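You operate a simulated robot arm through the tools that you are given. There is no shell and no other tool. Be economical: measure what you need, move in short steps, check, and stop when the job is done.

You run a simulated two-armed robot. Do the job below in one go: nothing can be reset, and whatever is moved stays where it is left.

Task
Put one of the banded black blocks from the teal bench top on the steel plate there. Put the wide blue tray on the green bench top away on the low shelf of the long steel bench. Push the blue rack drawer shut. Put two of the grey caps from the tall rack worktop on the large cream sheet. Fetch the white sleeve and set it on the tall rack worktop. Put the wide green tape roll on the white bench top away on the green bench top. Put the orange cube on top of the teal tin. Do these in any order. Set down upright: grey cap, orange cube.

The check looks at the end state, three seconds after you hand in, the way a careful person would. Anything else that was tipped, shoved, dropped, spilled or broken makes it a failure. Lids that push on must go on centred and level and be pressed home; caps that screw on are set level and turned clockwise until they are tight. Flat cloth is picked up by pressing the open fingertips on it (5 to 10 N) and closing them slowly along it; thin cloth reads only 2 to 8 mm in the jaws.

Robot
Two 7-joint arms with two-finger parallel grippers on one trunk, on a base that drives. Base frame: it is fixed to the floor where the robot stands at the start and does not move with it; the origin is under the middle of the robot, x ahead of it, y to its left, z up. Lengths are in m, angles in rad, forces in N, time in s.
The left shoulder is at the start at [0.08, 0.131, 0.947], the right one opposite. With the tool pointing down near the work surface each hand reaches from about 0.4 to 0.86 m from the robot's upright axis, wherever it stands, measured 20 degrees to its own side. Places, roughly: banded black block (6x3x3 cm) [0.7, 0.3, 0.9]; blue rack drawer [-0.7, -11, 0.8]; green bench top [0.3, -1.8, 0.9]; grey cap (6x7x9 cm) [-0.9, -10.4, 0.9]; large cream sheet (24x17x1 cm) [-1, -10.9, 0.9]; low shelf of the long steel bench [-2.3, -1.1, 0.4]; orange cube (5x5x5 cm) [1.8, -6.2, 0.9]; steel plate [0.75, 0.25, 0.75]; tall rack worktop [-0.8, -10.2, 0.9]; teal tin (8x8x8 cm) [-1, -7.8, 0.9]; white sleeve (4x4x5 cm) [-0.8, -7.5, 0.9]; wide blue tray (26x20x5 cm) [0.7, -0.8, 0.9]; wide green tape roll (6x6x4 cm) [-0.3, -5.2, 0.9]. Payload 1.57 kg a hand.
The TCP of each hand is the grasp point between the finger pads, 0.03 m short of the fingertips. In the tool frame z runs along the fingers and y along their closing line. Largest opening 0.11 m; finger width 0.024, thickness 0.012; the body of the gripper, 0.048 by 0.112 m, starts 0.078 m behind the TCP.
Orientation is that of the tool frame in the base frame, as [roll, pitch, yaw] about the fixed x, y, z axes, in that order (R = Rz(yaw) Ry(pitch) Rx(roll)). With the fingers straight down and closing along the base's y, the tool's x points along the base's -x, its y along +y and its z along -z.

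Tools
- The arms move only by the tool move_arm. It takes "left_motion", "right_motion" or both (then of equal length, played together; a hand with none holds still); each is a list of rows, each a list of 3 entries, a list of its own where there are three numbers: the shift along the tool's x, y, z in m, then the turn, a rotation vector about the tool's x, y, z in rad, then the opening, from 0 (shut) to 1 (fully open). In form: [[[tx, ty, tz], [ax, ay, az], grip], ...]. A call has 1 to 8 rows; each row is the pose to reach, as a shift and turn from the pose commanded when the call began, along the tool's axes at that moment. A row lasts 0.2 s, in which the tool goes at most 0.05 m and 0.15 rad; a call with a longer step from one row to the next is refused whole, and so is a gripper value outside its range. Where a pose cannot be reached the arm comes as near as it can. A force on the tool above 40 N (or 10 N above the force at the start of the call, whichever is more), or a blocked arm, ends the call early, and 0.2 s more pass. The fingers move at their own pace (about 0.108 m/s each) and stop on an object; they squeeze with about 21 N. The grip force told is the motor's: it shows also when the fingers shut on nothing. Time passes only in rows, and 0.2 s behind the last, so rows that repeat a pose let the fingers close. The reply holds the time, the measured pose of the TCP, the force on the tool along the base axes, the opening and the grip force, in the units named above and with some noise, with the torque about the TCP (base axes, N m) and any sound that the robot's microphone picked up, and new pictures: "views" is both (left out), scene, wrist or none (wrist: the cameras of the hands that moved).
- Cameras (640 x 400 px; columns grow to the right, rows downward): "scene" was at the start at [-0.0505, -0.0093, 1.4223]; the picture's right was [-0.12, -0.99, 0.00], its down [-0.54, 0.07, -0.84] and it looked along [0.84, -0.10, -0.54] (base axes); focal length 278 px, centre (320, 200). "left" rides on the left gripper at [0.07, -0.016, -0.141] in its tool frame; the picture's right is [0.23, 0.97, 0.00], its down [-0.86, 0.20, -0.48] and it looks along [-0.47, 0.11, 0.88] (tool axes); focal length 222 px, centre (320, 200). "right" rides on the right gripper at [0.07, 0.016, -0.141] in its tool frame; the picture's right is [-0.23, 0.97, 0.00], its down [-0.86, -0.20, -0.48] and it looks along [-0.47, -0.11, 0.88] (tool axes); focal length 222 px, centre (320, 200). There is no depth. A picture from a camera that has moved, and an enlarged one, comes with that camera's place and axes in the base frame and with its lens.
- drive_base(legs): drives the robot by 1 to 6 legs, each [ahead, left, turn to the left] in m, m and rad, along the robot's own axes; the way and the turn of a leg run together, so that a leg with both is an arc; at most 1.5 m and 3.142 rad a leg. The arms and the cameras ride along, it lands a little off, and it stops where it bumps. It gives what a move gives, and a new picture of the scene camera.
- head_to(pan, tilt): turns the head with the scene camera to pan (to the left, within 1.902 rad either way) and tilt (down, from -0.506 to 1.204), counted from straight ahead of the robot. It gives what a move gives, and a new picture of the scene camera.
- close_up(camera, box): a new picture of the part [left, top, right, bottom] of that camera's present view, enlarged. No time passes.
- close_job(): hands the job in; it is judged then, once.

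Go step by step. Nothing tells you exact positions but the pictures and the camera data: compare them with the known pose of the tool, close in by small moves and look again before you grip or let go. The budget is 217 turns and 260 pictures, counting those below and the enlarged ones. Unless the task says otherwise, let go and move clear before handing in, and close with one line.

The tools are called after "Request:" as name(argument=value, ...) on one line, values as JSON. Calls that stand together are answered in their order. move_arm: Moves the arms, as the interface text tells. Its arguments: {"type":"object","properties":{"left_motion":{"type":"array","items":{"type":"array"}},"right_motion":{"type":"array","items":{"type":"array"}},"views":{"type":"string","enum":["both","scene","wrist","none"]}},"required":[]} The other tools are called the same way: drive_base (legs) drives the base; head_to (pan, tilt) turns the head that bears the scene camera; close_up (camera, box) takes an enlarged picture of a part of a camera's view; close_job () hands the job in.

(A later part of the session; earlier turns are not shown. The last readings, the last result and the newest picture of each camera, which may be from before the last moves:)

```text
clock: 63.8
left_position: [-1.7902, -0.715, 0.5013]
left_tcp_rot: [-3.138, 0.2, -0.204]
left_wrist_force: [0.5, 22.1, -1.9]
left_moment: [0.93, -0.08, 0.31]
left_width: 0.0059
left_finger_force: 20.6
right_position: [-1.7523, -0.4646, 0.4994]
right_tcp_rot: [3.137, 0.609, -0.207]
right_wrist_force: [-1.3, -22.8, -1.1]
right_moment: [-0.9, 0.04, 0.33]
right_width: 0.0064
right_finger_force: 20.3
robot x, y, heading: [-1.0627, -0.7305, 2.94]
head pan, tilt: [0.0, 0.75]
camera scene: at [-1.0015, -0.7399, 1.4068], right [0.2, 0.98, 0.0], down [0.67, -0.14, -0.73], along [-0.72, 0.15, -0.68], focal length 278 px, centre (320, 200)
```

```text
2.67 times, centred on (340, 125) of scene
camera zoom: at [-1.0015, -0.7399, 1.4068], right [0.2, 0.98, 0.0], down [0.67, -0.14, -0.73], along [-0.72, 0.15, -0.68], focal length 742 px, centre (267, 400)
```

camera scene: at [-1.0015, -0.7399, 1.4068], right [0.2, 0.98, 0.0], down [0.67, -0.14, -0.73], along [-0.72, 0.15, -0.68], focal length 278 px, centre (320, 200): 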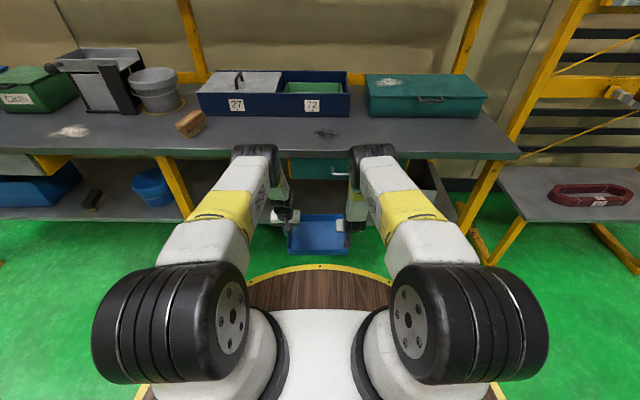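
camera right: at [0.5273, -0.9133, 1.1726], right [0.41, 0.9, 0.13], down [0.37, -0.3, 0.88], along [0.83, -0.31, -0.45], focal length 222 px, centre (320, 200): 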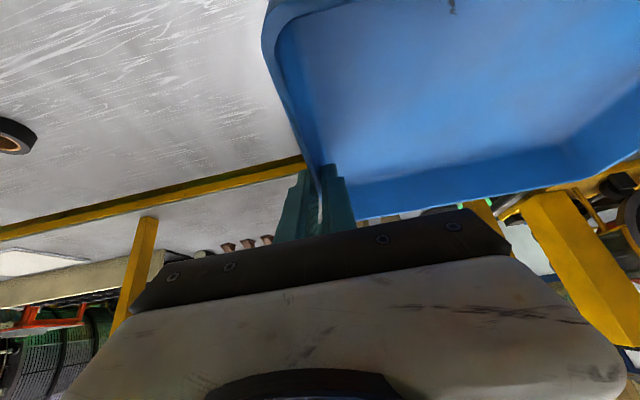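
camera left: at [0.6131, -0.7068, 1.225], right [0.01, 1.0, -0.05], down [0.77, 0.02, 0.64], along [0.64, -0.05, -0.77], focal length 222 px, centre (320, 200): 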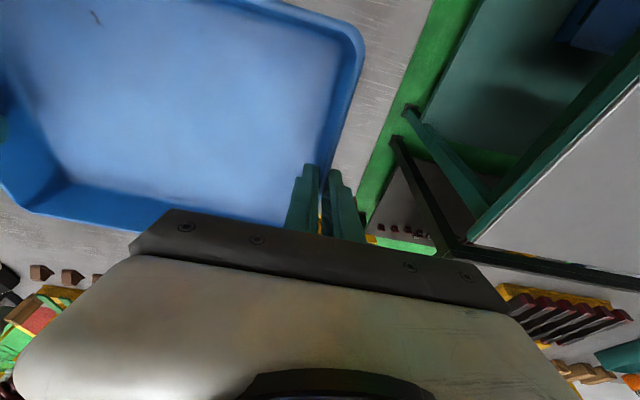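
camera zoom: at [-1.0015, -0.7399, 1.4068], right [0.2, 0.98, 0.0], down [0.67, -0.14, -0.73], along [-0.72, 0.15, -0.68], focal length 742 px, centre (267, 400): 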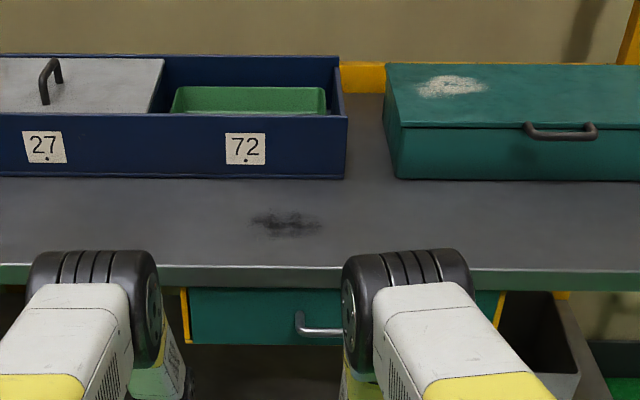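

Request:
move_arm(left_motion=[[[0, -0.001, 0], [0, 0, 0], 0]], right_motion=[[[0, 0.001, 0], [0, 0, 0], 0]], views="none")

Request:
drive_base(legs=[[0.085, 0, 0]])

Request:
close_up(camera="left", box=[0, 0, 640, 400])

Request:
close_up(camera="right", box=[0, 0, 640, 400])

```text
clock: 64.2
left_position: [-1.7904, -0.7161, 0.5015]
left_tcp_rot: [-3.138, 0.2, -0.2]
left_wrist_force: [-2.2, -4.9, -1.7]
left_moment: [0.34, -0.3, 0.19]
left_width: 0.0063
left_finger_force: 20.9
right_position: [-1.7526, -0.465, 0.4992]
right_tcp_rot: [3.14, 0.607, -0.208]
right_wrist_force: [1.3, 4.7, -1.4]
right_moment: [-0.38, 0.31, 0.1]
right_width: 0.0066
right_finger_force: 20.5
robot x, y, heading: [-1.058, -0.7309, 2.94]
head pan, tilt: [0.0, 0.75]
```

```text
clock: 65.3
left_position: [-1.8765, -0.697, 0.5021]
left_tcp_rot: [-3.138, 0.198, -0.204]
left_wrist_force: [-3.4, -11.5, -2.3]
left_moment: [0.28, 0.13, 0.25]
left_width: 0.0061
left_finger_force: 21.1
right_position: [-1.8367, -0.4465, 0.4993]
right_tcp_rot: [3.14, 0.607, -0.206]
right_wrist_force: [3.3, 11.2, -2.0]
right_moment: [-0.31, -0.13, 0.19]
right_width: 0.0064
right_finger_force: 20.9
robot x, y, heading: [-1.1435, -0.7115, 2.937]
head pan, tilt: [0.0, 0.75]
camera scene: at [-1.086, -0.7223, 1.4068], right [0.2, 0.98, 0.0], down [0.67, -0.14, -0.73], along [-0.72, 0.15, -0.68], focal length 278 px, centre (320, 200)
```

scene: 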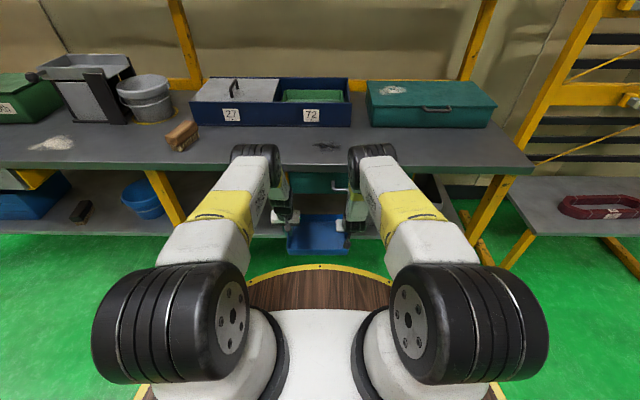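

```text
1.00 times, centred on (320, 200) of left (not enlarged: the box is as wide or as high as the picture)
camera zoom: at [-1.7776, -0.702, 0.6278], right [0.02, -1.0, -0.05], down [-0.77, -0.05, 0.64], along [-0.64, 0.02, -0.77], focal length 222 px, centre (320, 200)
```

zoom: 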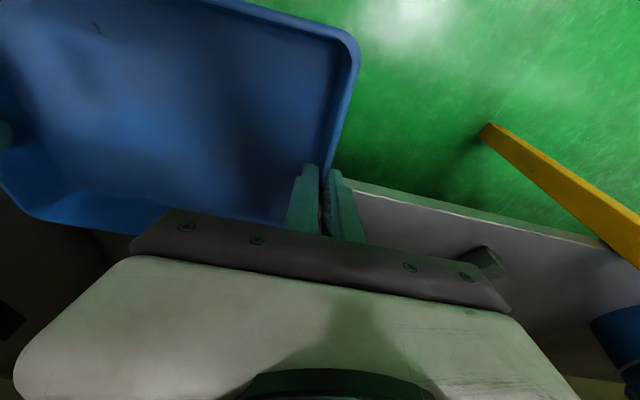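

```text
1.00 times, centred on (320, 200) of right (not enlarged: the box is as wide or as high as the picture)
camera zoom: at [-1.705, -0.491, 0.5759], right [-0.38, -0.91, 0.13], down [-0.38, 0.28, 0.88], along [-0.84, 0.29, -0.45], focal length 222 px, centre (320, 200)
```

zoom: 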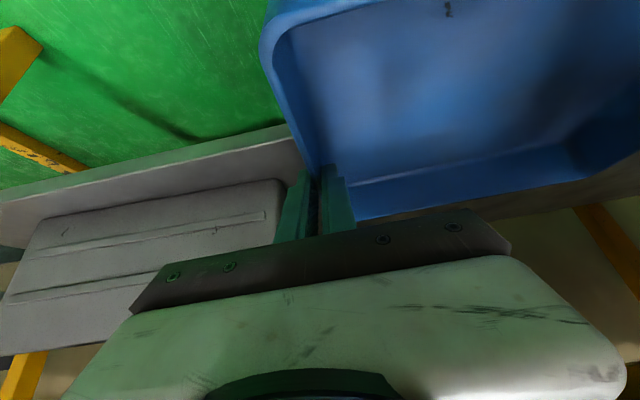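

The grey box on the shelf is close to my right hand, so I'll strafe left 6 cm before setting the far edge down.

Request:
drive_base(legs=[[0, 0.06, 0]])

Request:
move_arm(left_motion=[[[0.004, 0.0005, 0.0196], [0, 0, 0], 0], [[0.006, 0.0005, 0.0294], [0, 0, 0], 0], [[0.008, 0.0005, 0.0392], [0, 0, 0], 0]], right_motion=[[[0.0115, -0.0005, 0.0164], [0, 0, 0], 0], [[0.0172, -0.0005, 0.0246], [0, 0, 0], 0], [[0.0229, -0.0005, 0.0328], [0, 0, 0], 0]], views="wrist")

```text
clock: 66.3
left_position: [-1.8875, -0.7592, 0.5021]
left_tcp_rot: [-3.139, 0.198, -0.201]
left_wrist_force: [-1.3, -1.4, -1.8]
left_moment: [0.43, -0.09, 0.21]
left_width: 0.0062
left_finger_force: 21.0
right_position: [-1.8493, -0.5083, 0.5007]
right_tcp_rot: [3.141, 0.607, -0.205]
right_wrist_force: [2.6, 1.0, -2.0]
right_moment: [-0.47, 0.07, 0.17]
right_width: 0.0065
right_finger_force: 21.5
robot x, y, heading: [-1.1505, -0.7722, 2.937]
head pan, tilt: [0.0, 0.75]
camera scene: at [-1.0984, -0.7822, 1.4068], right [0.2, 0.98, 0.0], down [0.67, -0.14, -0.73], along [-0.72, 0.15, -0.68], focal length 278 px, centre (320, 200)
```

scene: 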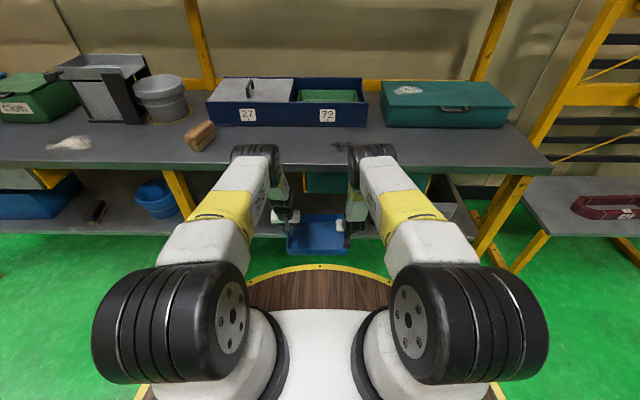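

```text
clock: 67.1
left_position: [-1.8881, -0.7587, 0.4629]
left_tcp_rot: [-3.137, 0.201, -0.2]
left_wrist_force: [-0.5, 6.9, -2.0]
left_moment: [0.58, -0.2, -0.04]
left_width: 0.006
left_finger_force: 21.2
right_position: [-1.8488, -0.5087, 0.4572]
right_tcp_rot: [3.141, 0.609, -0.206]
right_wrist_force: [2.2, -8.0, 4.6]
right_moment: [-0.58, 0.38, 0.27]
right_width: 0.0065
right_finger_force: 21.1
robot x, y, heading: [-1.1521, -0.7728, 2.936]
head pan, tilt: [0.0, 0.75]
camera right: at [-1.7173, -0.5518, 0.534], right [-0.38, -0.92, 0.13], down [-0.38, 0.28, 0.88], along [-0.84, 0.28, -0.45], focal length 222 px, centre (320, 200)
camera left: at [-1.791, -0.7633, 0.5876], right [0.02, -1.0, -0.05], down [-0.77, -0.05, 0.64], along [-0.64, 0.02, -0.77], focal length 222 px, centre (320, 200)
```

right: 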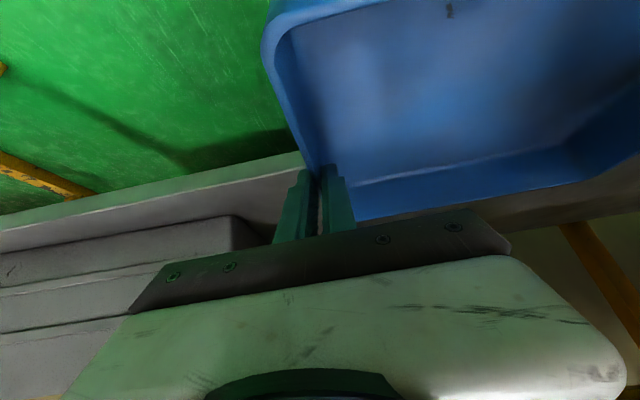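
left: 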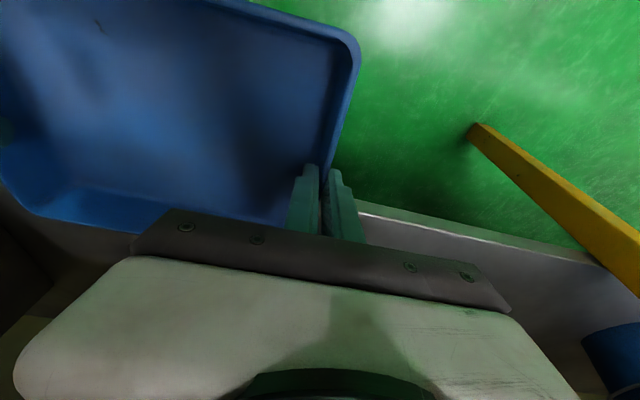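

Request:
move_arm(left_motion=[[[0.0004, -0.0003, 0.002], [0, 0, 0], 0], [[0.0009, -0.0003, 0.0045], [0, 0, 0], 0]], right_motion=[[[0, 0.0003, 0], [0, 0, 0], 0], [[0, 0.0003, 0], [0, 0, 0], 0]], views="none")

```text
clock: 67.7
left_position: [-1.8916, -0.7576, 0.4584]
left_tcp_rot: [-3.138, 0.202, -0.202]
left_wrist_force: [6.3, 6.1, 16.2]
left_moment: [0.62, -0.01, -0.13]
left_width: 0.0063
left_finger_force: 21.6
right_position: [-1.8486, -0.5089, 0.4585]
right_tcp_rot: [3.139, 0.609, -0.206]
right_wrist_force: [-1.8, -8.3, -1.5]
right_moment: [-0.55, 0.78, -0.08]
right_width: 0.0063
right_finger_force: 20.7
robot x, y, heading: [-1.1551, -0.771, 2.938]
head pan, tilt: [0.0, 0.75]
```

Request:
move_arm(left_motion=[[[0, 0, -0.002], [0, 0, 0], 0], [[0, 0, -0.002], [0, 0, 0], 0.35], [[0, 0, -0.002], [0, -0.1, 0], 0.35], [[0, 0, -0.002], [0, -0.24, 0], 0.35], [[0, 0, -0.002], [0, -0.38, 0], 0.35], [[0, 0, -0.002], [0, -0.5, 0], 0.35], [[0, 0, -0.002], [0, -0.5, 0], 0], [[0, 0, -0.002], [0, -0.5, 0], 0]], views="wrist")

Request:
close_up(camera="right", box=[0, 0, 640, 400])

```text
clock: 69.5
left_position: [-1.887, -0.7583, 0.4594]
left_tcp_rot: [-3.139, 0.698, -0.199]
left_wrist_force: [2.2, 1.2, 3.4]
left_moment: [0.47, 0.09, -0.2]
left_width: 0.0059
left_finger_force: 21.2
right_position: [-1.8476, -0.5085, 0.4569]
right_tcp_rot: [3.139, 0.608, -0.208]
right_wrist_force: [-1.2, -1.3, -1.7]
right_moment: [-0.52, 0.11, -0.03]
right_width: 0.0063
right_finger_force: 21.4
robot x, y, heading: [-1.154, -0.7699, 2.938]
head pan, tilt: [0.0, 0.75]
camera left: at [-1.7423, -0.7727, 0.5235], right [-0.02, -0.99, -0.15], down [-0.38, -0.13, 0.92], along [-0.93, 0.08, -0.37], focal length 222 px, centre (320, 200)
```

left: 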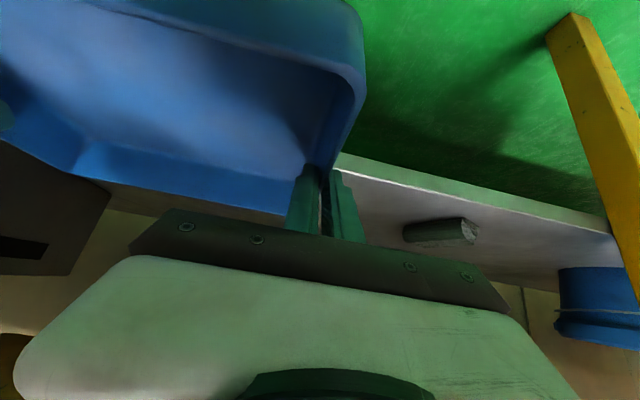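

```text
1.00 times, centred on (320, 200) of right (not enlarged: the box is as wide or as high as the picture)
camera zoom: at [-1.717, -0.5517, 0.5341], right [-0.38, -0.92, 0.13], down [-0.38, 0.28, 0.88], along [-0.84, 0.29, -0.46], focal length 222 px, centre (320, 200)
```

zoom: 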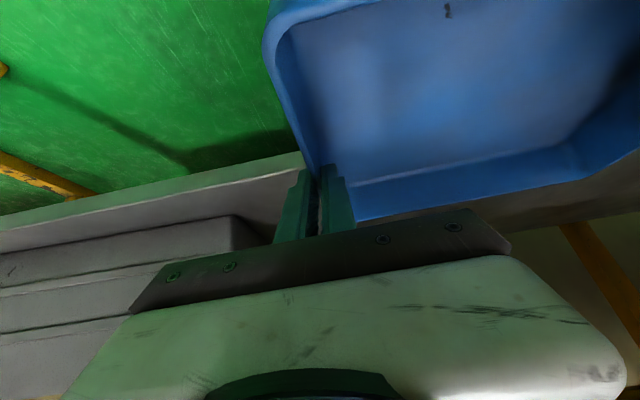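

Both hands are now tilted. I'll lift a few mm and slide the tray 10 cm onto the shelf.

Request:
move_arm(left_motion=[[[-0.0026, 0, -0.003], [0, 0, 0], 0], [[-0.0217, 0, 0.013], [0, 0, 0], 0], [[-0.0408, 0, 0.029], [0, 0, 0], 0], [[-0.0599, 0, 0.045], [0, 0, 0], 0], [[-0.079, 0, 0.061], [0, 0, 0], 0]], right_motion=[[[-0.0023, 0, -0.0033], [0, 0, 0], 0], [[-0.0228, 0, 0.011], [0, 0, 0], 0], [[-0.0433, 0, 0.0253], [0, 0, 0], 0], [[-0.0638, 0, 0.0396], [0, 0, 0], 0], [[-0.0843, 0, 0.0539], [0, 0, 0], 0]], views="wrist")

```text
clock: 70.7
left_position: [-1.9859, -0.7387, 0.4644]
left_tcp_rot: [-3.137, 0.699, -0.2]
left_wrist_force: [5.9, 23.9, -2.3]
left_moment: [0.8, -0.6, -0.42]
left_width: 0.0069
left_finger_force: 21.1
right_position: [-1.9393, -0.4875, 0.4662]
right_tcp_rot: [3.136, 0.608, -0.207]
right_wrist_force: [-5.2, -23.9, -1.1]
right_moment: [-0.85, 0.61, 0.04]
right_width: 0.0064
right_finger_force: 20.9
right hand out of reach, approached as far as the arm can: row 5
robot x, y, heading: [-1.1567, -0.772, 2.94]
head pan, tilt: [0.0, 0.75]
camera right: at [-1.8073, -0.5315, 0.5428], right [-0.38, -0.92, 0.13], down [-0.38, 0.29, 0.88], along [-0.84, 0.28, -0.45], focal length 222 px, centre (320, 200)
camera left: at [-1.8405, -0.7525, 0.5286], right [-0.03, -0.99, -0.15], down [-0.38, -0.13, 0.92], along [-0.92, 0.08, -0.37], focal length 222 px, centre (320, 200)
```

right: 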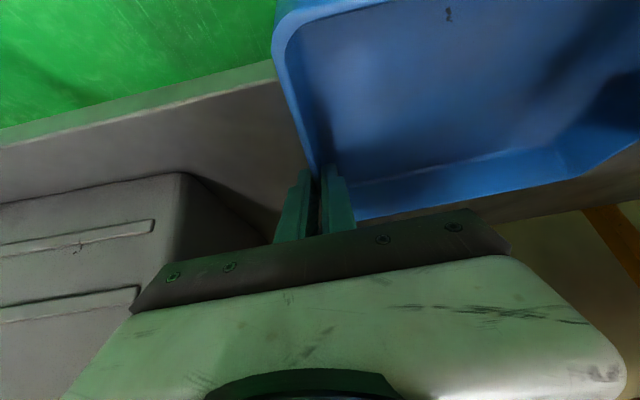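
left: 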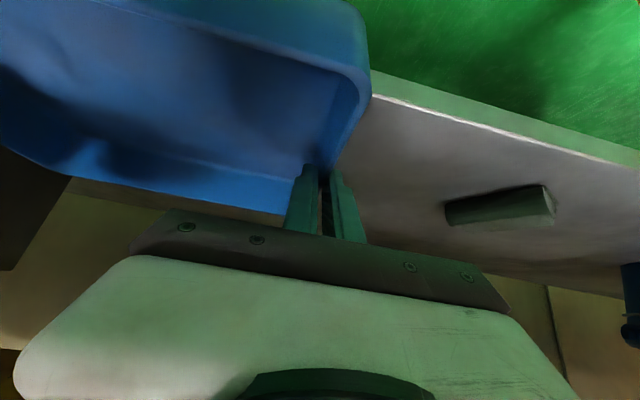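

Request:
move_arm(left_motion=[[[0.0038, -0.001, 0.002], [0, 0, 0], 0], [[0.0075, -0.001, 0.0042], [0, 0, 0], 0]], right_motion=[[[0.006, 0.001, 0.001], [0, 0, 0], 0], [[0.0112, 0.001, 0.002], [0, 0, 0], 0]], views="none")

```text
clock: 71.3
left_position: [-1.9854, -0.7362, 0.46]
left_tcp_rot: [-3.139, 0.708, -0.202]
left_wrist_force: [8.9, 20.4, 21.7]
left_moment: [0.72, -0.2, -0.7]
left_width: 0.0077
left_finger_force: 21.4
right_position: [-1.9299, -0.4891, 0.4603]
right_tcp_rot: [3.141, 0.609, -0.205]
right_wrist_force: [-6.9, -15.9, -1.1]
right_moment: [-0.91, -0.02, -0.03]
right_width: 0.0066
right_finger_force: 20.7
robot x, y, heading: [-1.1581, -0.7753, 2.938]
head pan, tilt: [0.0, 0.75]
```

Request:
move_arm(left_motion=[[[0, -0.001, -0.001], [0, 0, 0], 0], [[0, -0.001, -0.001], [0, 0, 0], 0.35], [[0, -0.001, -0.001], [0, 0, 0], 0.35]], right_motion=[[[0.001, 0, 0.002], [0, 0, 0], 0], [[0.0015, 0, 0.003], [0, 0, 0], 0.35], [[0.0015, 0, 0.003], [0, 0, 0], 0.35]], views="wrist")

```text
clock: 72.1
left_position: [-1.9818, -0.7383, 0.4547]
left_tcp_rot: [-3.14, 0.697, -0.199]
left_wrist_force: [0.2, -0.1, 0.0]
left_moment: [0.0, -0.01, 0.0]
left_width: 0.0385
left_finger_force: 0.0
right_position: [-1.931, -0.489, 0.4572]
right_tcp_rot: [3.141, 0.607, -0.207]
right_wrist_force: [-0.6, 0.2, 0.6]
right_moment: [0.03, 0.02, -0.02]
right_width: 0.0384
right_finger_force: 0.0
robot x, y, heading: [-1.1526, -0.7721, 2.94]
head pan, tilt: [0.0, 0.75]
camera right: at [-1.7994, -0.5334, 0.5334], right [-0.38, -0.92, 0.13], down [-0.38, 0.28, 0.88], along [-0.84, 0.29, -0.46], focal length 222 px, centre (320, 200)
camera left: at [-1.8366, -0.753, 0.52], right [-0.02, -0.99, -0.15], down [-0.38, -0.13, 0.92], along [-0.92, 0.08, -0.37], focal length 222 px, centre (320, 200)
```

right: 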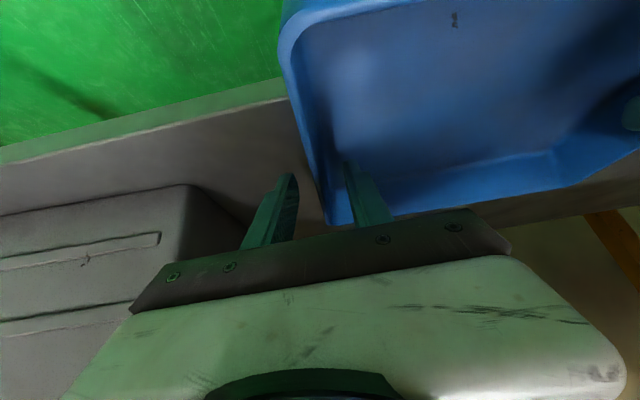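
left: 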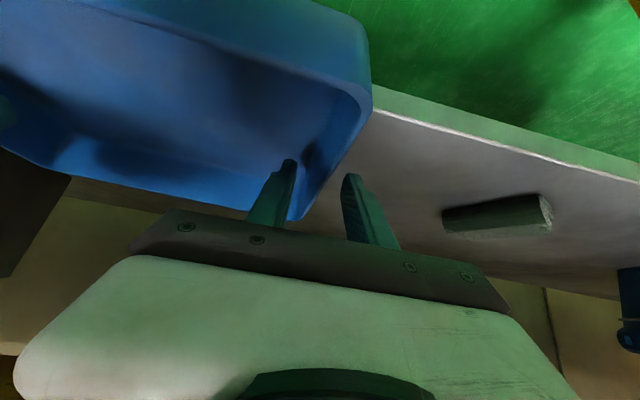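

Request:
move_arm(left_motion=[[[0, 0, -0.04], [0, 0, 0], 0.35], [[0, 0, -0.08], [0, 0, 0], 0.35], [[0, 0, -0.1], [0, 0, 0], 0.35], [[0.031, 0, -0.126], [0, 0, 0], 0.35], [[0.061, 0, -0.151], [0, 0, 0], 0], [[0.092, 0, -0.177], [0, 0, 0], 0]], right_motion=[[[0, 0, -0.04], [0, 0, 0], 0.35], [[0, 0, -0.08], [0, 0, 0], 0.35], [[0, 0, -0.1], [0, 0, 0], 0.35], [[0.031, 0, -0.126], [0, 0, 0], 0.35], [[0.061, 0, -0.151], [0, 0, 0], 0], [[0.092, 0, -0.177], [0, 0, 0], 0]], views="wrist")

```text
clock: 73.5
left_position: [-1.7993, -0.7777, 0.5344]
left_tcp_rot: [-3.137, 0.701, -0.199]
left_wrist_force: [0.0, -0.4, 0.9]
left_moment: [0.0, 0.01, 0.01]
left_width: 0.0
left_finger_force: 20.8
right_position: [-1.7612, -0.5278, 0.553]
right_tcp_rot: [3.14, 0.608, -0.206]
right_wrist_force: [0.0, -0.2, 0.6]
right_moment: [-0.02, -0.03, 0.02]
right_width: 0.0
right_finger_force: 20.5
robot x, y, heading: [-1.1556, -0.774, 2.937]
head pan, tilt: [0.0, 0.75]
camera right: at [-1.6299, -0.5728, 0.6288], right [-0.38, -0.92, 0.13], down [-0.38, 0.28, 0.88], along [-0.84, 0.29, -0.45], focal length 222 px, centre (320, 200)
camera left: at [-1.6542, -0.7915, 0.5976], right [-0.02, -0.99, -0.15], down [-0.38, -0.13, 0.92], along [-0.93, 0.08, -0.37], focal length 222 px, centre (320, 200)
```

right: 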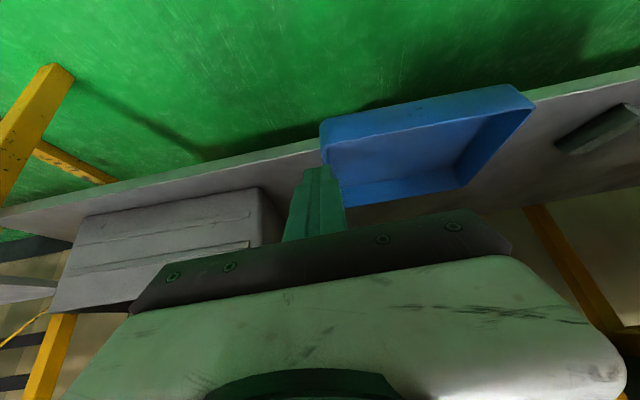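
left: 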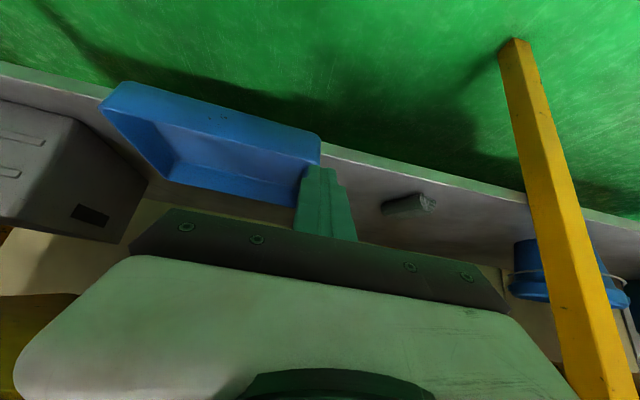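

Tray is on the shelf but overhangs the front a bit. I'll push it in with both closed fingertips against the near wall.

Request:
move_arm(left_motion=[[[0.009, -0.02, 0.026], [0, 0, 0], 0], [[0.018, -0.04, 0.052], [0, 0, 0], 0], [[0.026, -0.05, 0.0774], [0, 0, 0], 0], [[0.0069, -0.05, 0.0935], [0, 0, 0], 0], [[-0.0123, -0.05, 0.1096], [0, 0, 0], 0], [[-0.0314, -0.05, 0.1257], [0, 0, 0], 0], [[-0.0505, -0.05, 0.1418], [0, 0, 0], 0], [[-0.0696, -0.05, 0.1579], [0, 0, 0], 0]], right_motion=[[[0.01, 0.02, 0.032], [0, 0, 0], 0], [[0.02, 0.04, 0.064], [0, 0, 0], 0], [[0.0298, 0.05, 0.095], [0, 0, 0], 0], [[0.0134, 0.05, 0.1065], [0, 0, 0], 0], [[-0.0071, 0.05, 0.1208], [0, 0, 0], 0], [[-0.0276, 0.05, 0.1351], [0, 0, 0], 0], [[-0.0481, 0.05, 0.1494], [0, 0, 0], 0], [[-0.0661, 0.05, 0.162], [0, 0, 0], 0]], views="wrist")

```text
clock: 75.3
left_position: [-1.944, -0.6953, 0.4578]
left_tcp_rot: [-3.138, 0.699, -0.202]
left_wrist_force: [1.9, -0.6, 1.6]
left_moment: [0.01, 0.0, -0.02]
left_width: 0.0
left_finger_force: 21.1
right_position: [-1.9126, -0.5479, 0.4559]
right_tcp_rot: [3.14, 0.608, -0.207]
right_wrist_force: [-0.2, -0.6, 0.5]
right_moment: [0.0, 0.02, -0.02]
right_width: 0.0002
right_finger_force: 20.9
robot x, y, heading: [-1.1565, -0.7743, 2.936]
head pan, tilt: [0.0, 0.75]
camera right: at [-1.7808, -0.5916, 0.5314], right [-0.38, -0.92, 0.13], down [-0.38, 0.28, 0.88], along [-0.84, 0.29, -0.45], focal length 222 px, centre (320, 200)
camera left: at [-1.7973, -0.7079, 0.5219], right [-0.03, -0.99, -0.15], down [-0.38, -0.13, 0.92], along [-0.92, 0.08, -0.37], focal length 222 px, centre (320, 200)
```

right: 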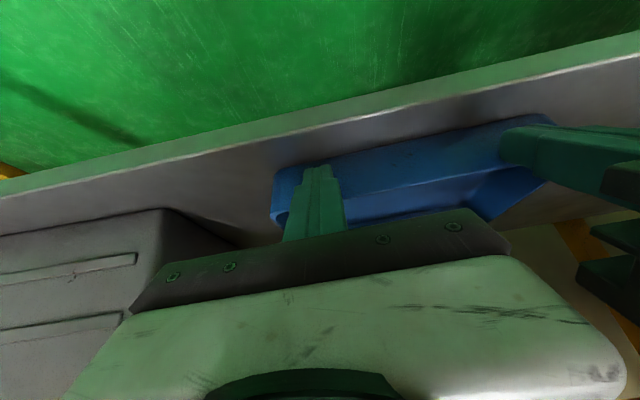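
left: 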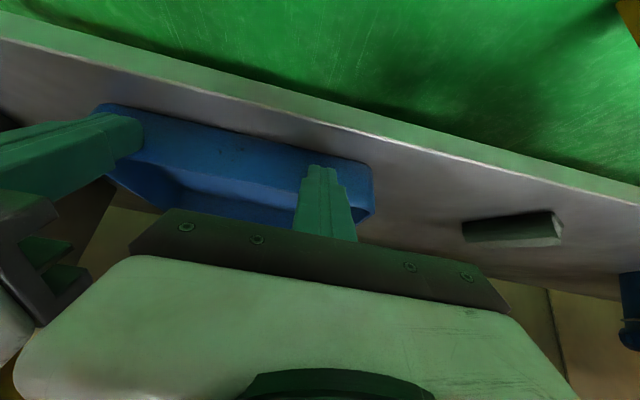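

Tray is fully on the shelf. Retreating the hands and backing away.

Request:
move_arm(left_motion=[[[0.03, 0, -0.03], [0, 0, 0], 0], [[0.06, 0, -0.06], [0, 0, 0], 0], [[0.09, 0, -0.09], [0, 0, 0], 0], [[0.12, 0.02, -0.12], [0, 0, 0], 0], [[0.14, 0.04, -0.14], [0, 0, 0], 0]], right_motion=[[[0.03, 0, -0.03], [0, 0, 0], 0], [[0.06, 0, -0.06], [0, 0, 0], 0], [[0.09, 0, -0.09], [0, 0, 0], 0], [[0.12, -0.02, -0.12], [0, 0, 0], 0], [[0.14, -0.04, -0.14], [0, 0, 0], 0]], views="none")

Request:
drive_base(legs=[[-0.4, 0, 0]])

Request:
move_arm(left_motion=[[[-0.02, 0, -0.025], [0, 0.14, 0], 0], [[-0.04, 0, -0.05], [0, 0.28, 0], 0], [[-0.07, 0.01, -0.08], [0, 0.42, 0], 0], [[-0.1, 0.02, -0.11], [0, 0.56, 0], 0], [[-0.13, 0.03, -0.14], [0, 0.7, 0], 0.5], [[-0.16, 0.04, -0.17], [0, 0.7, 0], 1], [[-0.19, 0.05, -0.2], [0, 0.7, 0], 1], [[-0.22, 0.06, -0.23], [0, 0.7, 0], 1]], right_motion=[[[-0.02, 0, -0.025], [0, 0.12, 0], 0], [[-0.04, 0, -0.05], [0, 0.24, 0], 0], [[-0.07, -0.01, -0.08], [0, 0.36, 0], 0], [[-0.1, -0.02, -0.11], [0, 0.48, 0], 0], [[-0.13, -0.03, -0.14], [0, 0.61, 0], 0.5], [[-0.16, -0.04, -0.17], [0, 0.61, 0], 1], [[-0.19, -0.05, -0.2], [0, 0.61, 0], 1], [[-0.22, -0.06, -0.23], [0, 0.61, 0], 1]], views="scene")

```text
clock: 76.5
left_position: [-1.757, -0.7736, 0.4746]
left_tcp_rot: [-3.137, 0.7, -0.199]
left_wrist_force: [0.0, 0.0, 0.4]
left_moment: [-0.01, 0.0, -0.02]
left_width: 0.0
left_finger_force: 21.4
right_position: [-1.7146, -0.5486, 0.4906]
right_tcp_rot: [3.14, 0.608, -0.208]
right_wrist_force: [-0.3, 0.5, 0.3]
right_moment: [0.02, 0.0, -0.02]
right_width: 0.0002
right_finger_force: 21.3
robot x, y, heading: [-1.1529, -0.7762, 2.937]
head pan, tilt: [0.0, 0.75]
```

```text
clock: 79.0
left_position: [-1.365, -0.8536, 0.4754]
left_tcp_rot: [-3.139, 0.701, -0.203]
left_wrist_force: [-0.2, 0.9, -0.7]
left_moment: [-0.02, 0.0, -0.02]
left_width: 0.0
left_finger_force: 20.9
right_position: [-1.3216, -0.6273, 0.4901]
right_tcp_rot: [3.14, 0.607, -0.208]
right_wrist_force: [-0.4, -1.5, 0.2]
right_moment: [0.01, 0.0, 0.03]
right_width: 0.0002
right_finger_force: 21.3
robot x, y, heading: [-0.7611, -0.8537, 2.938]
head pan, tilt: [0.0, 0.75]
camera scene: at [-0.7063, -0.8639, 1.4068], right [0.2, 0.98, 0.0], down [0.67, -0.14, -0.73], along [-0.72, 0.15, -0.68], focal length 278 px, centre (320, 200)
```

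scene: 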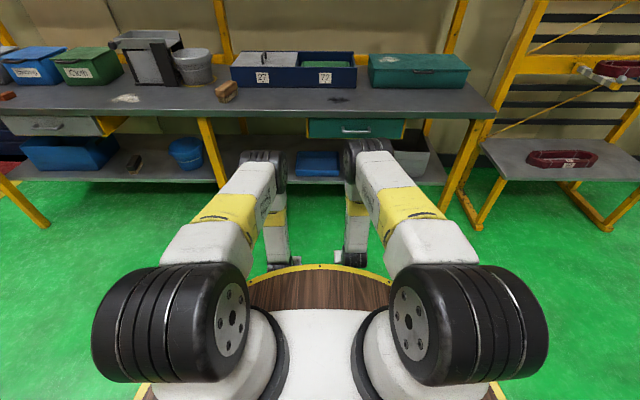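

```text
clock: 80.8
left_position: [-1.3975, -0.9091, 0.7915]
left_tcp_rot: [-3.139, -0.003, -0.204]
left_wrist_force: [-0.4, 0.9, 0.0]
left_moment: [0.0, -0.03, 0.0]
left_width: 0.1101
left_finger_force: 0.1
right_position: [-1.3581, -0.5587, 0.7992]
right_tcp_rot: [3.14, -0.003, -0.208]
right_wrist_force: [1.0, 0.0, -0.2]
right_moment: [-0.01, -0.04, -0.01]
right_width: 0.1097
right_finger_force: 0.0
robot x, y, heading: [-0.7644, -0.8515, 2.938]
head pan, tilt: [0.0, 0.75]
camera scene: at [-0.7069, -0.8638, 1.4068], right [0.2, 0.98, 0.0], down [0.67, -0.14, -0.73], along [-0.72, 0.15, -0.68], focal length 278 px, centre (320, 200)
```

scene: 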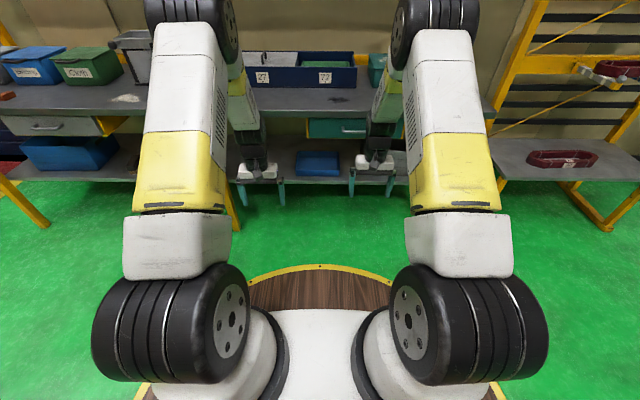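

Tray is put away. Now raising the arms and heading down the aisle (−y) for the tape roll.

Request:
move_arm(left_motion=[[[0.01, 0, -0.045], [0, 0, 0], 1], [[0.02, 0, -0.09], [0, 0, 0], 1], [[0.03, 0, -0.135], [0, 0, 0], 1], [[0.04, 0, -0.18], [0, 0, 0], 1], [[0.05, 0, -0.225], [0, 0, 0], 1], [[0.06, 0, -0.27], [0, 0, 0], 1], [[0.07, 0, -0.315], [0, 0, 0], 1], [[0.08, 0, -0.36], [0, 0, 0], 1]], right_motion=[[[0.01, 0, -0.045], [0, 0, 0], 1], [[0.02, 0, -0.09], [0, 0, 0], 1], [[0.03, 0, -0.135], [0, 0, 0], 1], [[0.04, 0, -0.18], [0, 0, 0], 1], [[0.05, 0, -0.225], [0, 0, 0], 1], [[0.06, 0, -0.27], [0, 0, 0], 1], [[0.07, 0, -0.315], [0, 0, 0], 1], [[0.08, 0, -0.36], [0, 0, 0], 1]], views="none")

Request:
drive_base(legs=[[0, 0, 1.774], [1.3, 0, 0]])

Request:
head_to(pan=0.0, tilt=0.35)

```text
clock: 82.6
left_position: [-1.3184, -0.9251, 1.1516]
left_tcp_rot: [-3.138, -0.002, -0.205]
left_wrist_force: [-0.7, 0.1, -0.3]
left_moment: [-0.02, -0.01, 0.01]
left_width: 0.1099
left_finger_force: 0.0
right_position: [-1.2821, -0.5772, 1.1658]
right_tcp_rot: [3.139, -0.001, -0.206]
right_wrist_force: [-0.4, -0.5, 0.5]
right_moment: [0.05, -0.03, 0.02]
right_width: 0.11
right_finger_force: 0.1
robot x, y, heading: [-0.7661, -0.8557, 2.935]
head pan, tilt: [0.0, 0.75]
```

```text
clock: 93.5
left_position: [-0.5983, -2.709, 1.1499]
left_tcp_rot: [-3.14, 0.001, 1.552]
left_wrist_force: [-0.5, 0.3, -0.6]
left_moment: [-0.01, 0.04, 0.01]
left_width: 0.11
left_finger_force: 0.1
right_position: [-0.9479, -2.7374, 1.1677]
right_tcp_rot: [3.14, -0.002, 1.55]
right_wrist_force: [-0.7, -0.8, 0.0]
right_moment: [0.0, 0.0, 0.0]
right_width: 0.11
right_finger_force: 0.1
robot x, y, heading: [-0.7738, -2.1767, -1.592]
head pan, tilt: [0.0, 0.75]
camera scene: at [-0.7694, -2.118, 1.4068], right [-1.0, 0.02, 0.0], down [0.01, 0.68, -0.73], along [-0.02, -0.73, -0.68], focal length 278 px, centre (320, 200)
```

scene: 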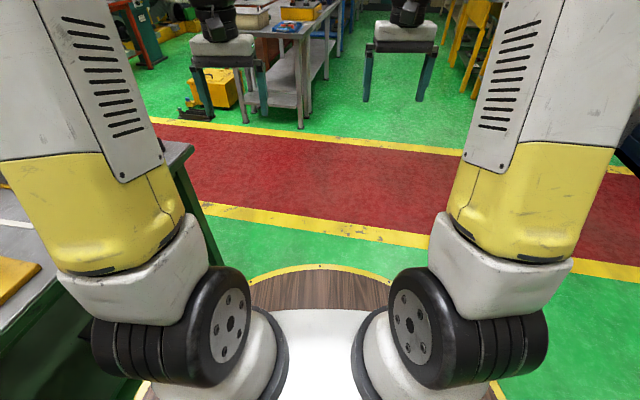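

```text
clock: 94.4
left_position: [-0.5985, -2.7101, 1.1498]
left_tcp_rot: [-3.138, 0.0, 1.551]
left_wrist_force: [-0.1, 0.7, -0.7]
left_moment: [-0.02, -0.02, -0.03]
left_width: 0.11
left_finger_force: 0.1
right_position: [-0.9472, -2.7377, 1.1661]
right_tcp_rot: [3.14, -0.001, 1.549]
right_wrist_force: [0.1, -0.1, 0.0]
right_moment: [0.01, 0.0, 0.01]
right_width: 0.1099
right_finger_force: 0.0
robot x, y, heading: [-0.7704, -2.1761, -1.592]
head pan, tilt: [0.0, 0.351]
camera scene: at [-0.7697, -2.1283, 1.4423], right [-1.0, 0.02, 0.0], down [0.01, 0.34, -0.94], along [-0.02, -0.94, -0.34], focal length 278 px, centre (320, 200)
```

scene: 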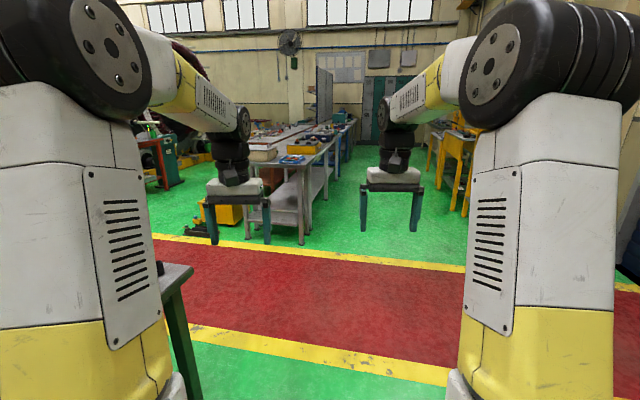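

Request:
drive_base(legs=[[1.4, 0, 0]])

Request:
head_to(pan=0.15, tilt=0.45)

Request:
close_up(camera="scene", box=[230, 40, 450, 178])

```text
clock: 101.3
left_position: [-0.5702, -4.0885, 1.151]
left_tcp_rot: [-3.138, 0.0, 1.597]
left_wrist_force: [0.2, -0.9, 0.3]
left_moment: [0.0, -0.01, -0.03]
left_width: 0.1102
left_finger_force: 0.0
right_position: [-0.9176, -4.1318, 1.1662]
right_tcp_rot: [3.139, -0.002, 1.593]
right_wrist_force: [-1.0, 0.7, -0.3]
right_moment: [-0.02, 0.04, 0.01]
right_width: 0.1101
right_finger_force: 0.0
robot x, y, heading: [-0.7736, -3.5598, -1.545]
head pan, tilt: [0.0, 0.351]
camera scene: at [-0.7679, -3.5152, 1.4424], right [-1.0, -0.03, 0.0], down [-0.01, 0.34, -0.94], along [0.02, -0.94, -0.34], focal length 278 px, centre (320, 200)
```

scene: 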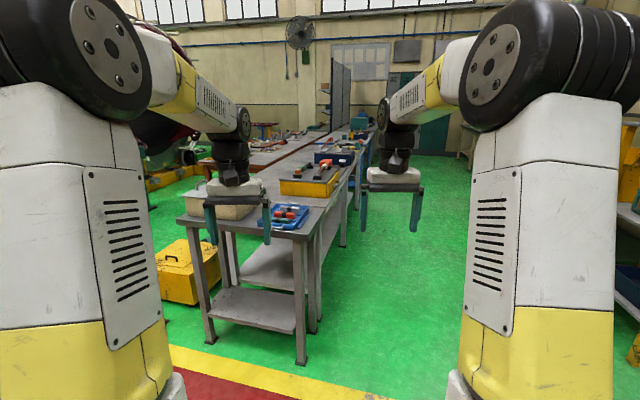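

```text
clock: 102.0
left_position: [-0.5705, -4.0878, 1.1499]
left_tcp_rot: [-3.137, 0.0, 1.599]
left_wrist_force: [1.1, -0.5, -0.9]
left_moment: [-0.01, -0.04, -0.04]
left_width: 0.11
left_finger_force: 0.0
right_position: [-0.9169, -4.1329, 1.1665]
right_tcp_rot: [3.139, -0.001, 1.594]
right_wrist_force: [-0.6, -0.3, 0.7]
right_moment: [-0.01, -0.01, -0.01]
right_width: 0.1099
right_finger_force: 0.1
robot x, y, heading: [-0.7672, -3.5603, -1.548]
head pan, tilt: [0.15, 0.45]
camera scene: at [-0.7543, -3.5126, 1.4332], right [-0.98, -0.17, 0.0], down [-0.08, 0.43, -0.9], along [0.16, -0.89, -0.44], focal length 278 px, centre (320, 200)
```

scene: 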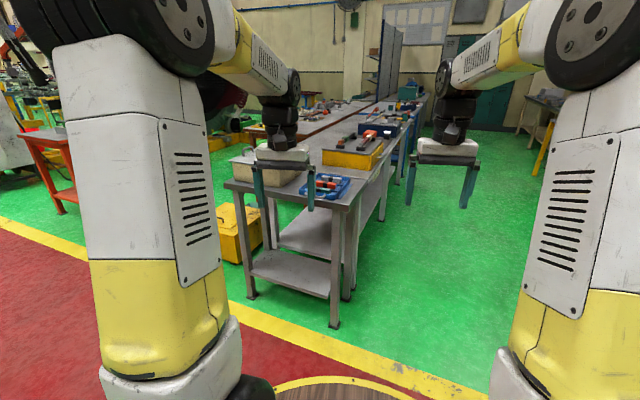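

```text
2.90 times, centred on (340, 109) of scene
camera zoom: at [-0.7543, -3.5126, 1.4332], right [-0.98, -0.17, 0.0], down [-0.08, 0.43, -0.9], along [0.16, -0.89, -0.44], focal length 806 px, centre (262, 464)
```

zoom: 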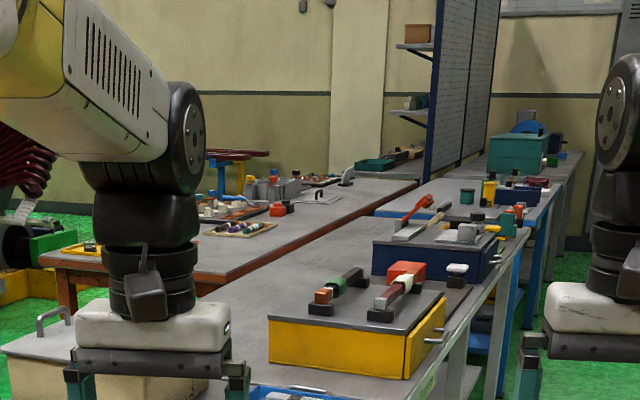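

Request:
drive_base(legs=[[0.2, -0.5, 0], [1.4, 0, 0], [0, 0, 1.548]])

Request:
head_to(pan=0.0, tilt=0.5)

```text
clock: 115.7
left_position: [-0.7113, -4.9766, 1.1495]
left_tcp_rot: [-3.139, -0.001, -3.076]
left_wrist_force: [-0.1, -0.2, 0.8]
left_moment: [-0.01, 0.02, -0.03]
left_width: 0.1097
left_finger_force: 0.1
right_position: [-0.6545, -5.3227, 1.1666]
right_tcp_rot: [3.139, -0.001, -3.08]
right_wrist_force: [0.3, -0.5, -0.7]
right_moment: [-0.01, 0.01, 0.05]
right_width: 0.1101
right_finger_force: 0.0
robot x, y, heading: [-1.2281, -5.1914, 0.064]
head pan, tilt: [0.15, 0.45]
camera scene: at [-1.2776, -5.1823, 1.4332], right [0.21, -0.98, 0.0], down [-0.43, -0.09, -0.9], along [0.88, 0.19, -0.44], focal length 278 px, centre (320, 200)
```

scene: 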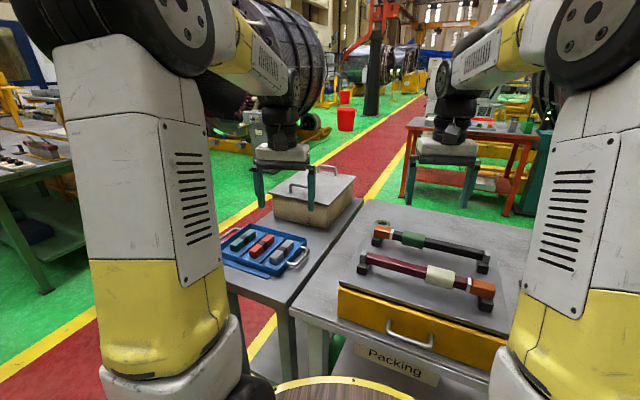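

```text
clock: 116.4
left_position: [-0.7116, -4.9768, 1.1495]
left_tcp_rot: [-3.137, -0.001, -3.075]
left_wrist_force: [0.1, -0.7, 0.3]
left_moment: [-0.02, -0.01, -0.03]
left_width: 0.1099
left_finger_force: 0.0
right_position: [-0.6531, -5.3231, 1.1663]
right_tcp_rot: [3.139, -0.002, -3.08]
right_wrist_force: [-0.7, -1.2, 0.2]
right_moment: [-0.01, 0.02, -0.02]
right_width: 0.1101
right_finger_force: 0.0
robot x, y, heading: [-1.23, -5.1919, 0.065]
head pan, tilt: [0.0, 0.499]
camera scene: at [-1.2766, -5.1959, 1.4287], right [0.06, -1.0, 0.0], down [-0.48, -0.03, -0.88], along [0.88, 0.06, -0.48], focal length 278 px, centre (320, 200)
```

scene: 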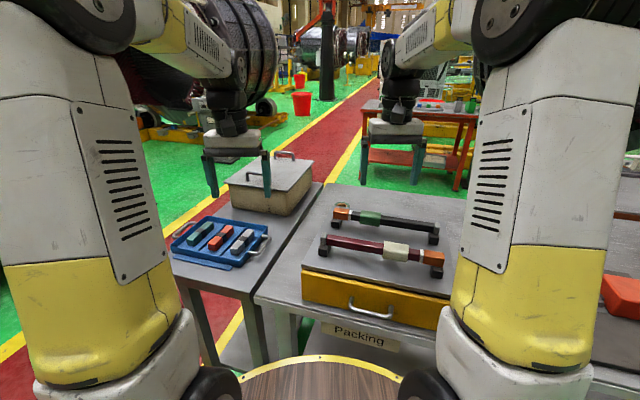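

Request:
close_up(camera="scene", box=[160, 140, 480, 340])

Request:
close_up(camera="left", box=[0, 0, 640, 400])

Request:
close_up(camera="right", box=[0, 0, 640, 400])

```text
2.00 times, centred on (320, 240) of scene
camera zoom: at [-1.2766, -5.1959, 1.4287], right [0.06, -1.0, 0.0], down [-0.48, -0.03, -0.88], along [0.88, 0.06, -0.48], focal length 556 px, centre (320, 120)
```

zoom: 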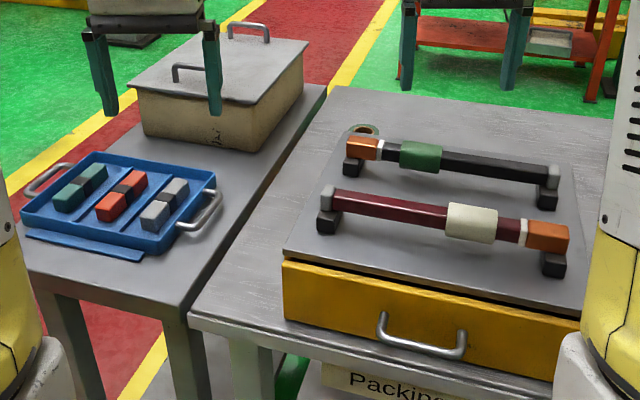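

```text
1.00 times, centred on (320, 200) of left (not enlarged: the box is as wide or as high as the picture)
camera zoom: at [-0.7797, -4.9984, 1.2922], right [-0.29, 0.96, 0.0], down [0.84, 0.26, 0.48], along [0.46, 0.14, -0.88], focal length 222 px, centre (320, 200)
```

zoom: 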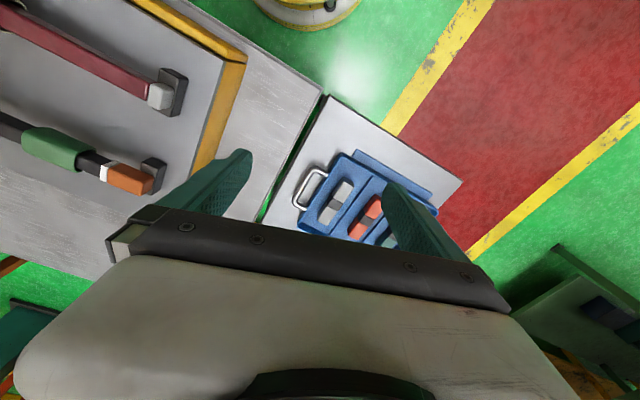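

```text
1.00 times, centred on (320, 200) of right (not enlarged: the box is as wide or as high as the picture)
camera zoom: at [-0.7251, -5.3109, 1.3081], right [0.17, 0.99, 0.0], down [0.87, -0.15, 0.48], along [0.47, -0.08, -0.88], focal length 222 px, centre (320, 200)
```

zoom: 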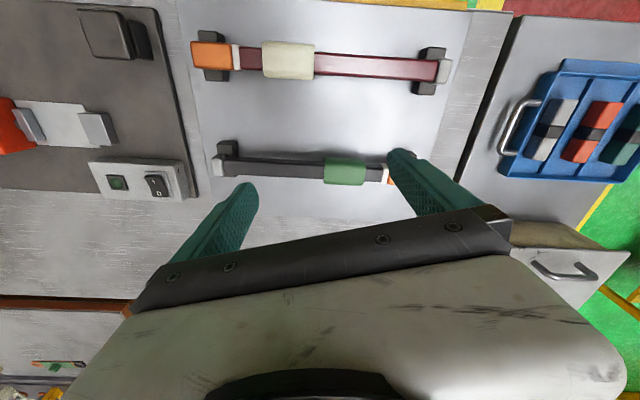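

The tape roll is behind the bar assembly near (-0.34,-5.22). I'll move closer and look from above with the right wrist camera.

Request:
drive_base(legs=[[0.15, 0, -0.065]])

Request:
move_arm(right_motion=[[[-0.04, 0.01, 0], [0, 0, 0], 1], [[-0.08, 0.02, 0], [0, 0, 0], 1], [[-0.11, 0.03, 0], [0, 0, 0], 1]], views="wrist")

Request:
close_up(camera="scene", box=[200, 130, 440, 280])

```text
clock: 117.8
left_position: [-0.5619, -5.004, 1.1496]
left_tcp_rot: [-3.138, 0.0, -3.14]
left_wrist_force: [-0.3, -0.7, -0.5]
left_moment: [-0.02, 0.02, 0.02]
left_width: 0.1101
left_finger_force: 0.1
right_position: [-0.5264, -5.3526, 1.1671]
right_tcp_rot: [3.14, -0.002, 3.138]
right_wrist_force: [0.4, -0.4, 0.4]
right_moment: [0.03, 0.01, 0.01]
right_width: 0.1098
right_finger_force: 0.0
robot x, y, heading: [-1.0912, -5.1898, -0.001]
head pan, tilt: [0.0, 0.499]
stopped in leg 1: the robot was blocked; the commanded pose is now the measured one
camera scene: at [-1.1397, -5.1865, 1.4287], right [0.0, -1.0, 0.0], down [-0.48, 0.0, -0.88], along [0.88, 0.0, -0.48], focal length 278 px, centre (320, 200)
```

scene: 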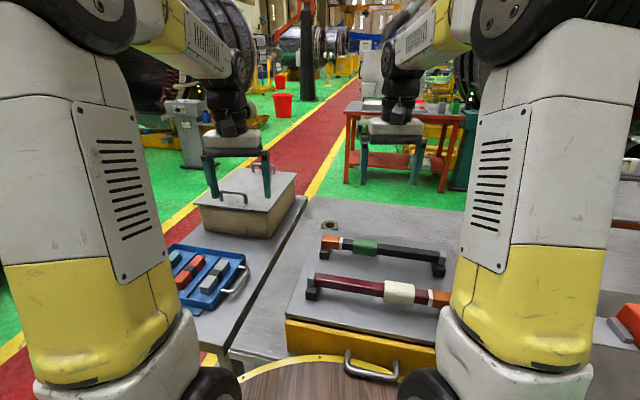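

```text
clock: 118.7
left_position: [-0.5607, -5.0038, 1.1502]
left_tcp_rot: [-3.137, 0.0, -3.138]
left_wrist_force: [-0.6, -0.5, 0.7]
left_moment: [-0.01, -0.01, 0.04]
left_width: 0.1099
left_finger_force: 0.1
right_position: [-0.4175, -5.3216, 1.1645]
right_tcp_rot: [3.14, -0.002, 3.141]
right_wrist_force: [-1.0, 0.0, 0.3]
right_moment: [0.0, -0.06, -0.03]
right_width: 0.1098
right_finger_force: 0.1
robot x, y, heading: [-1.0905, -5.1892, 0.001]
head pan, tilt: [0.0, 0.499]
camera right: at [-0.4874, -5.3054, 1.3064], right [0.23, 0.97, 0.0], down [0.86, -0.2, 0.48], along [0.46, -0.11, -0.88], focal length 222 px, centre (320, 200)
```

right: 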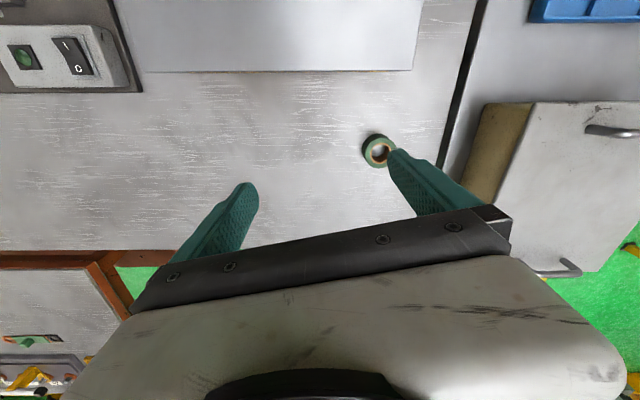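

```text
2.67 times, centred on (320, 205) of scene
camera zoom: at [-1.1397, -5.1866, 1.4287], right [0.0, -1.0, 0.0], down [-0.48, 0.0, -0.88], along [0.88, 0.0, -0.48], focal length 742 px, centre (320, 187)
```

zoom: 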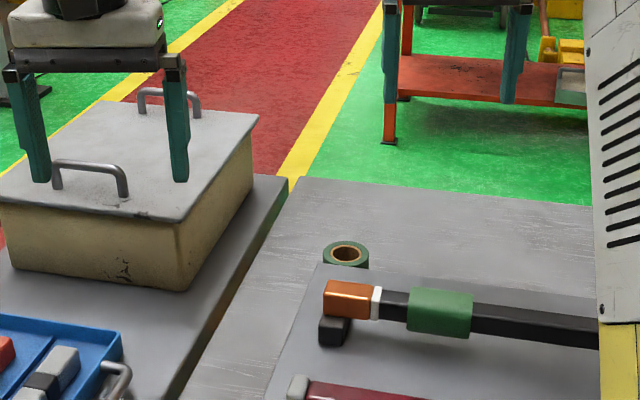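

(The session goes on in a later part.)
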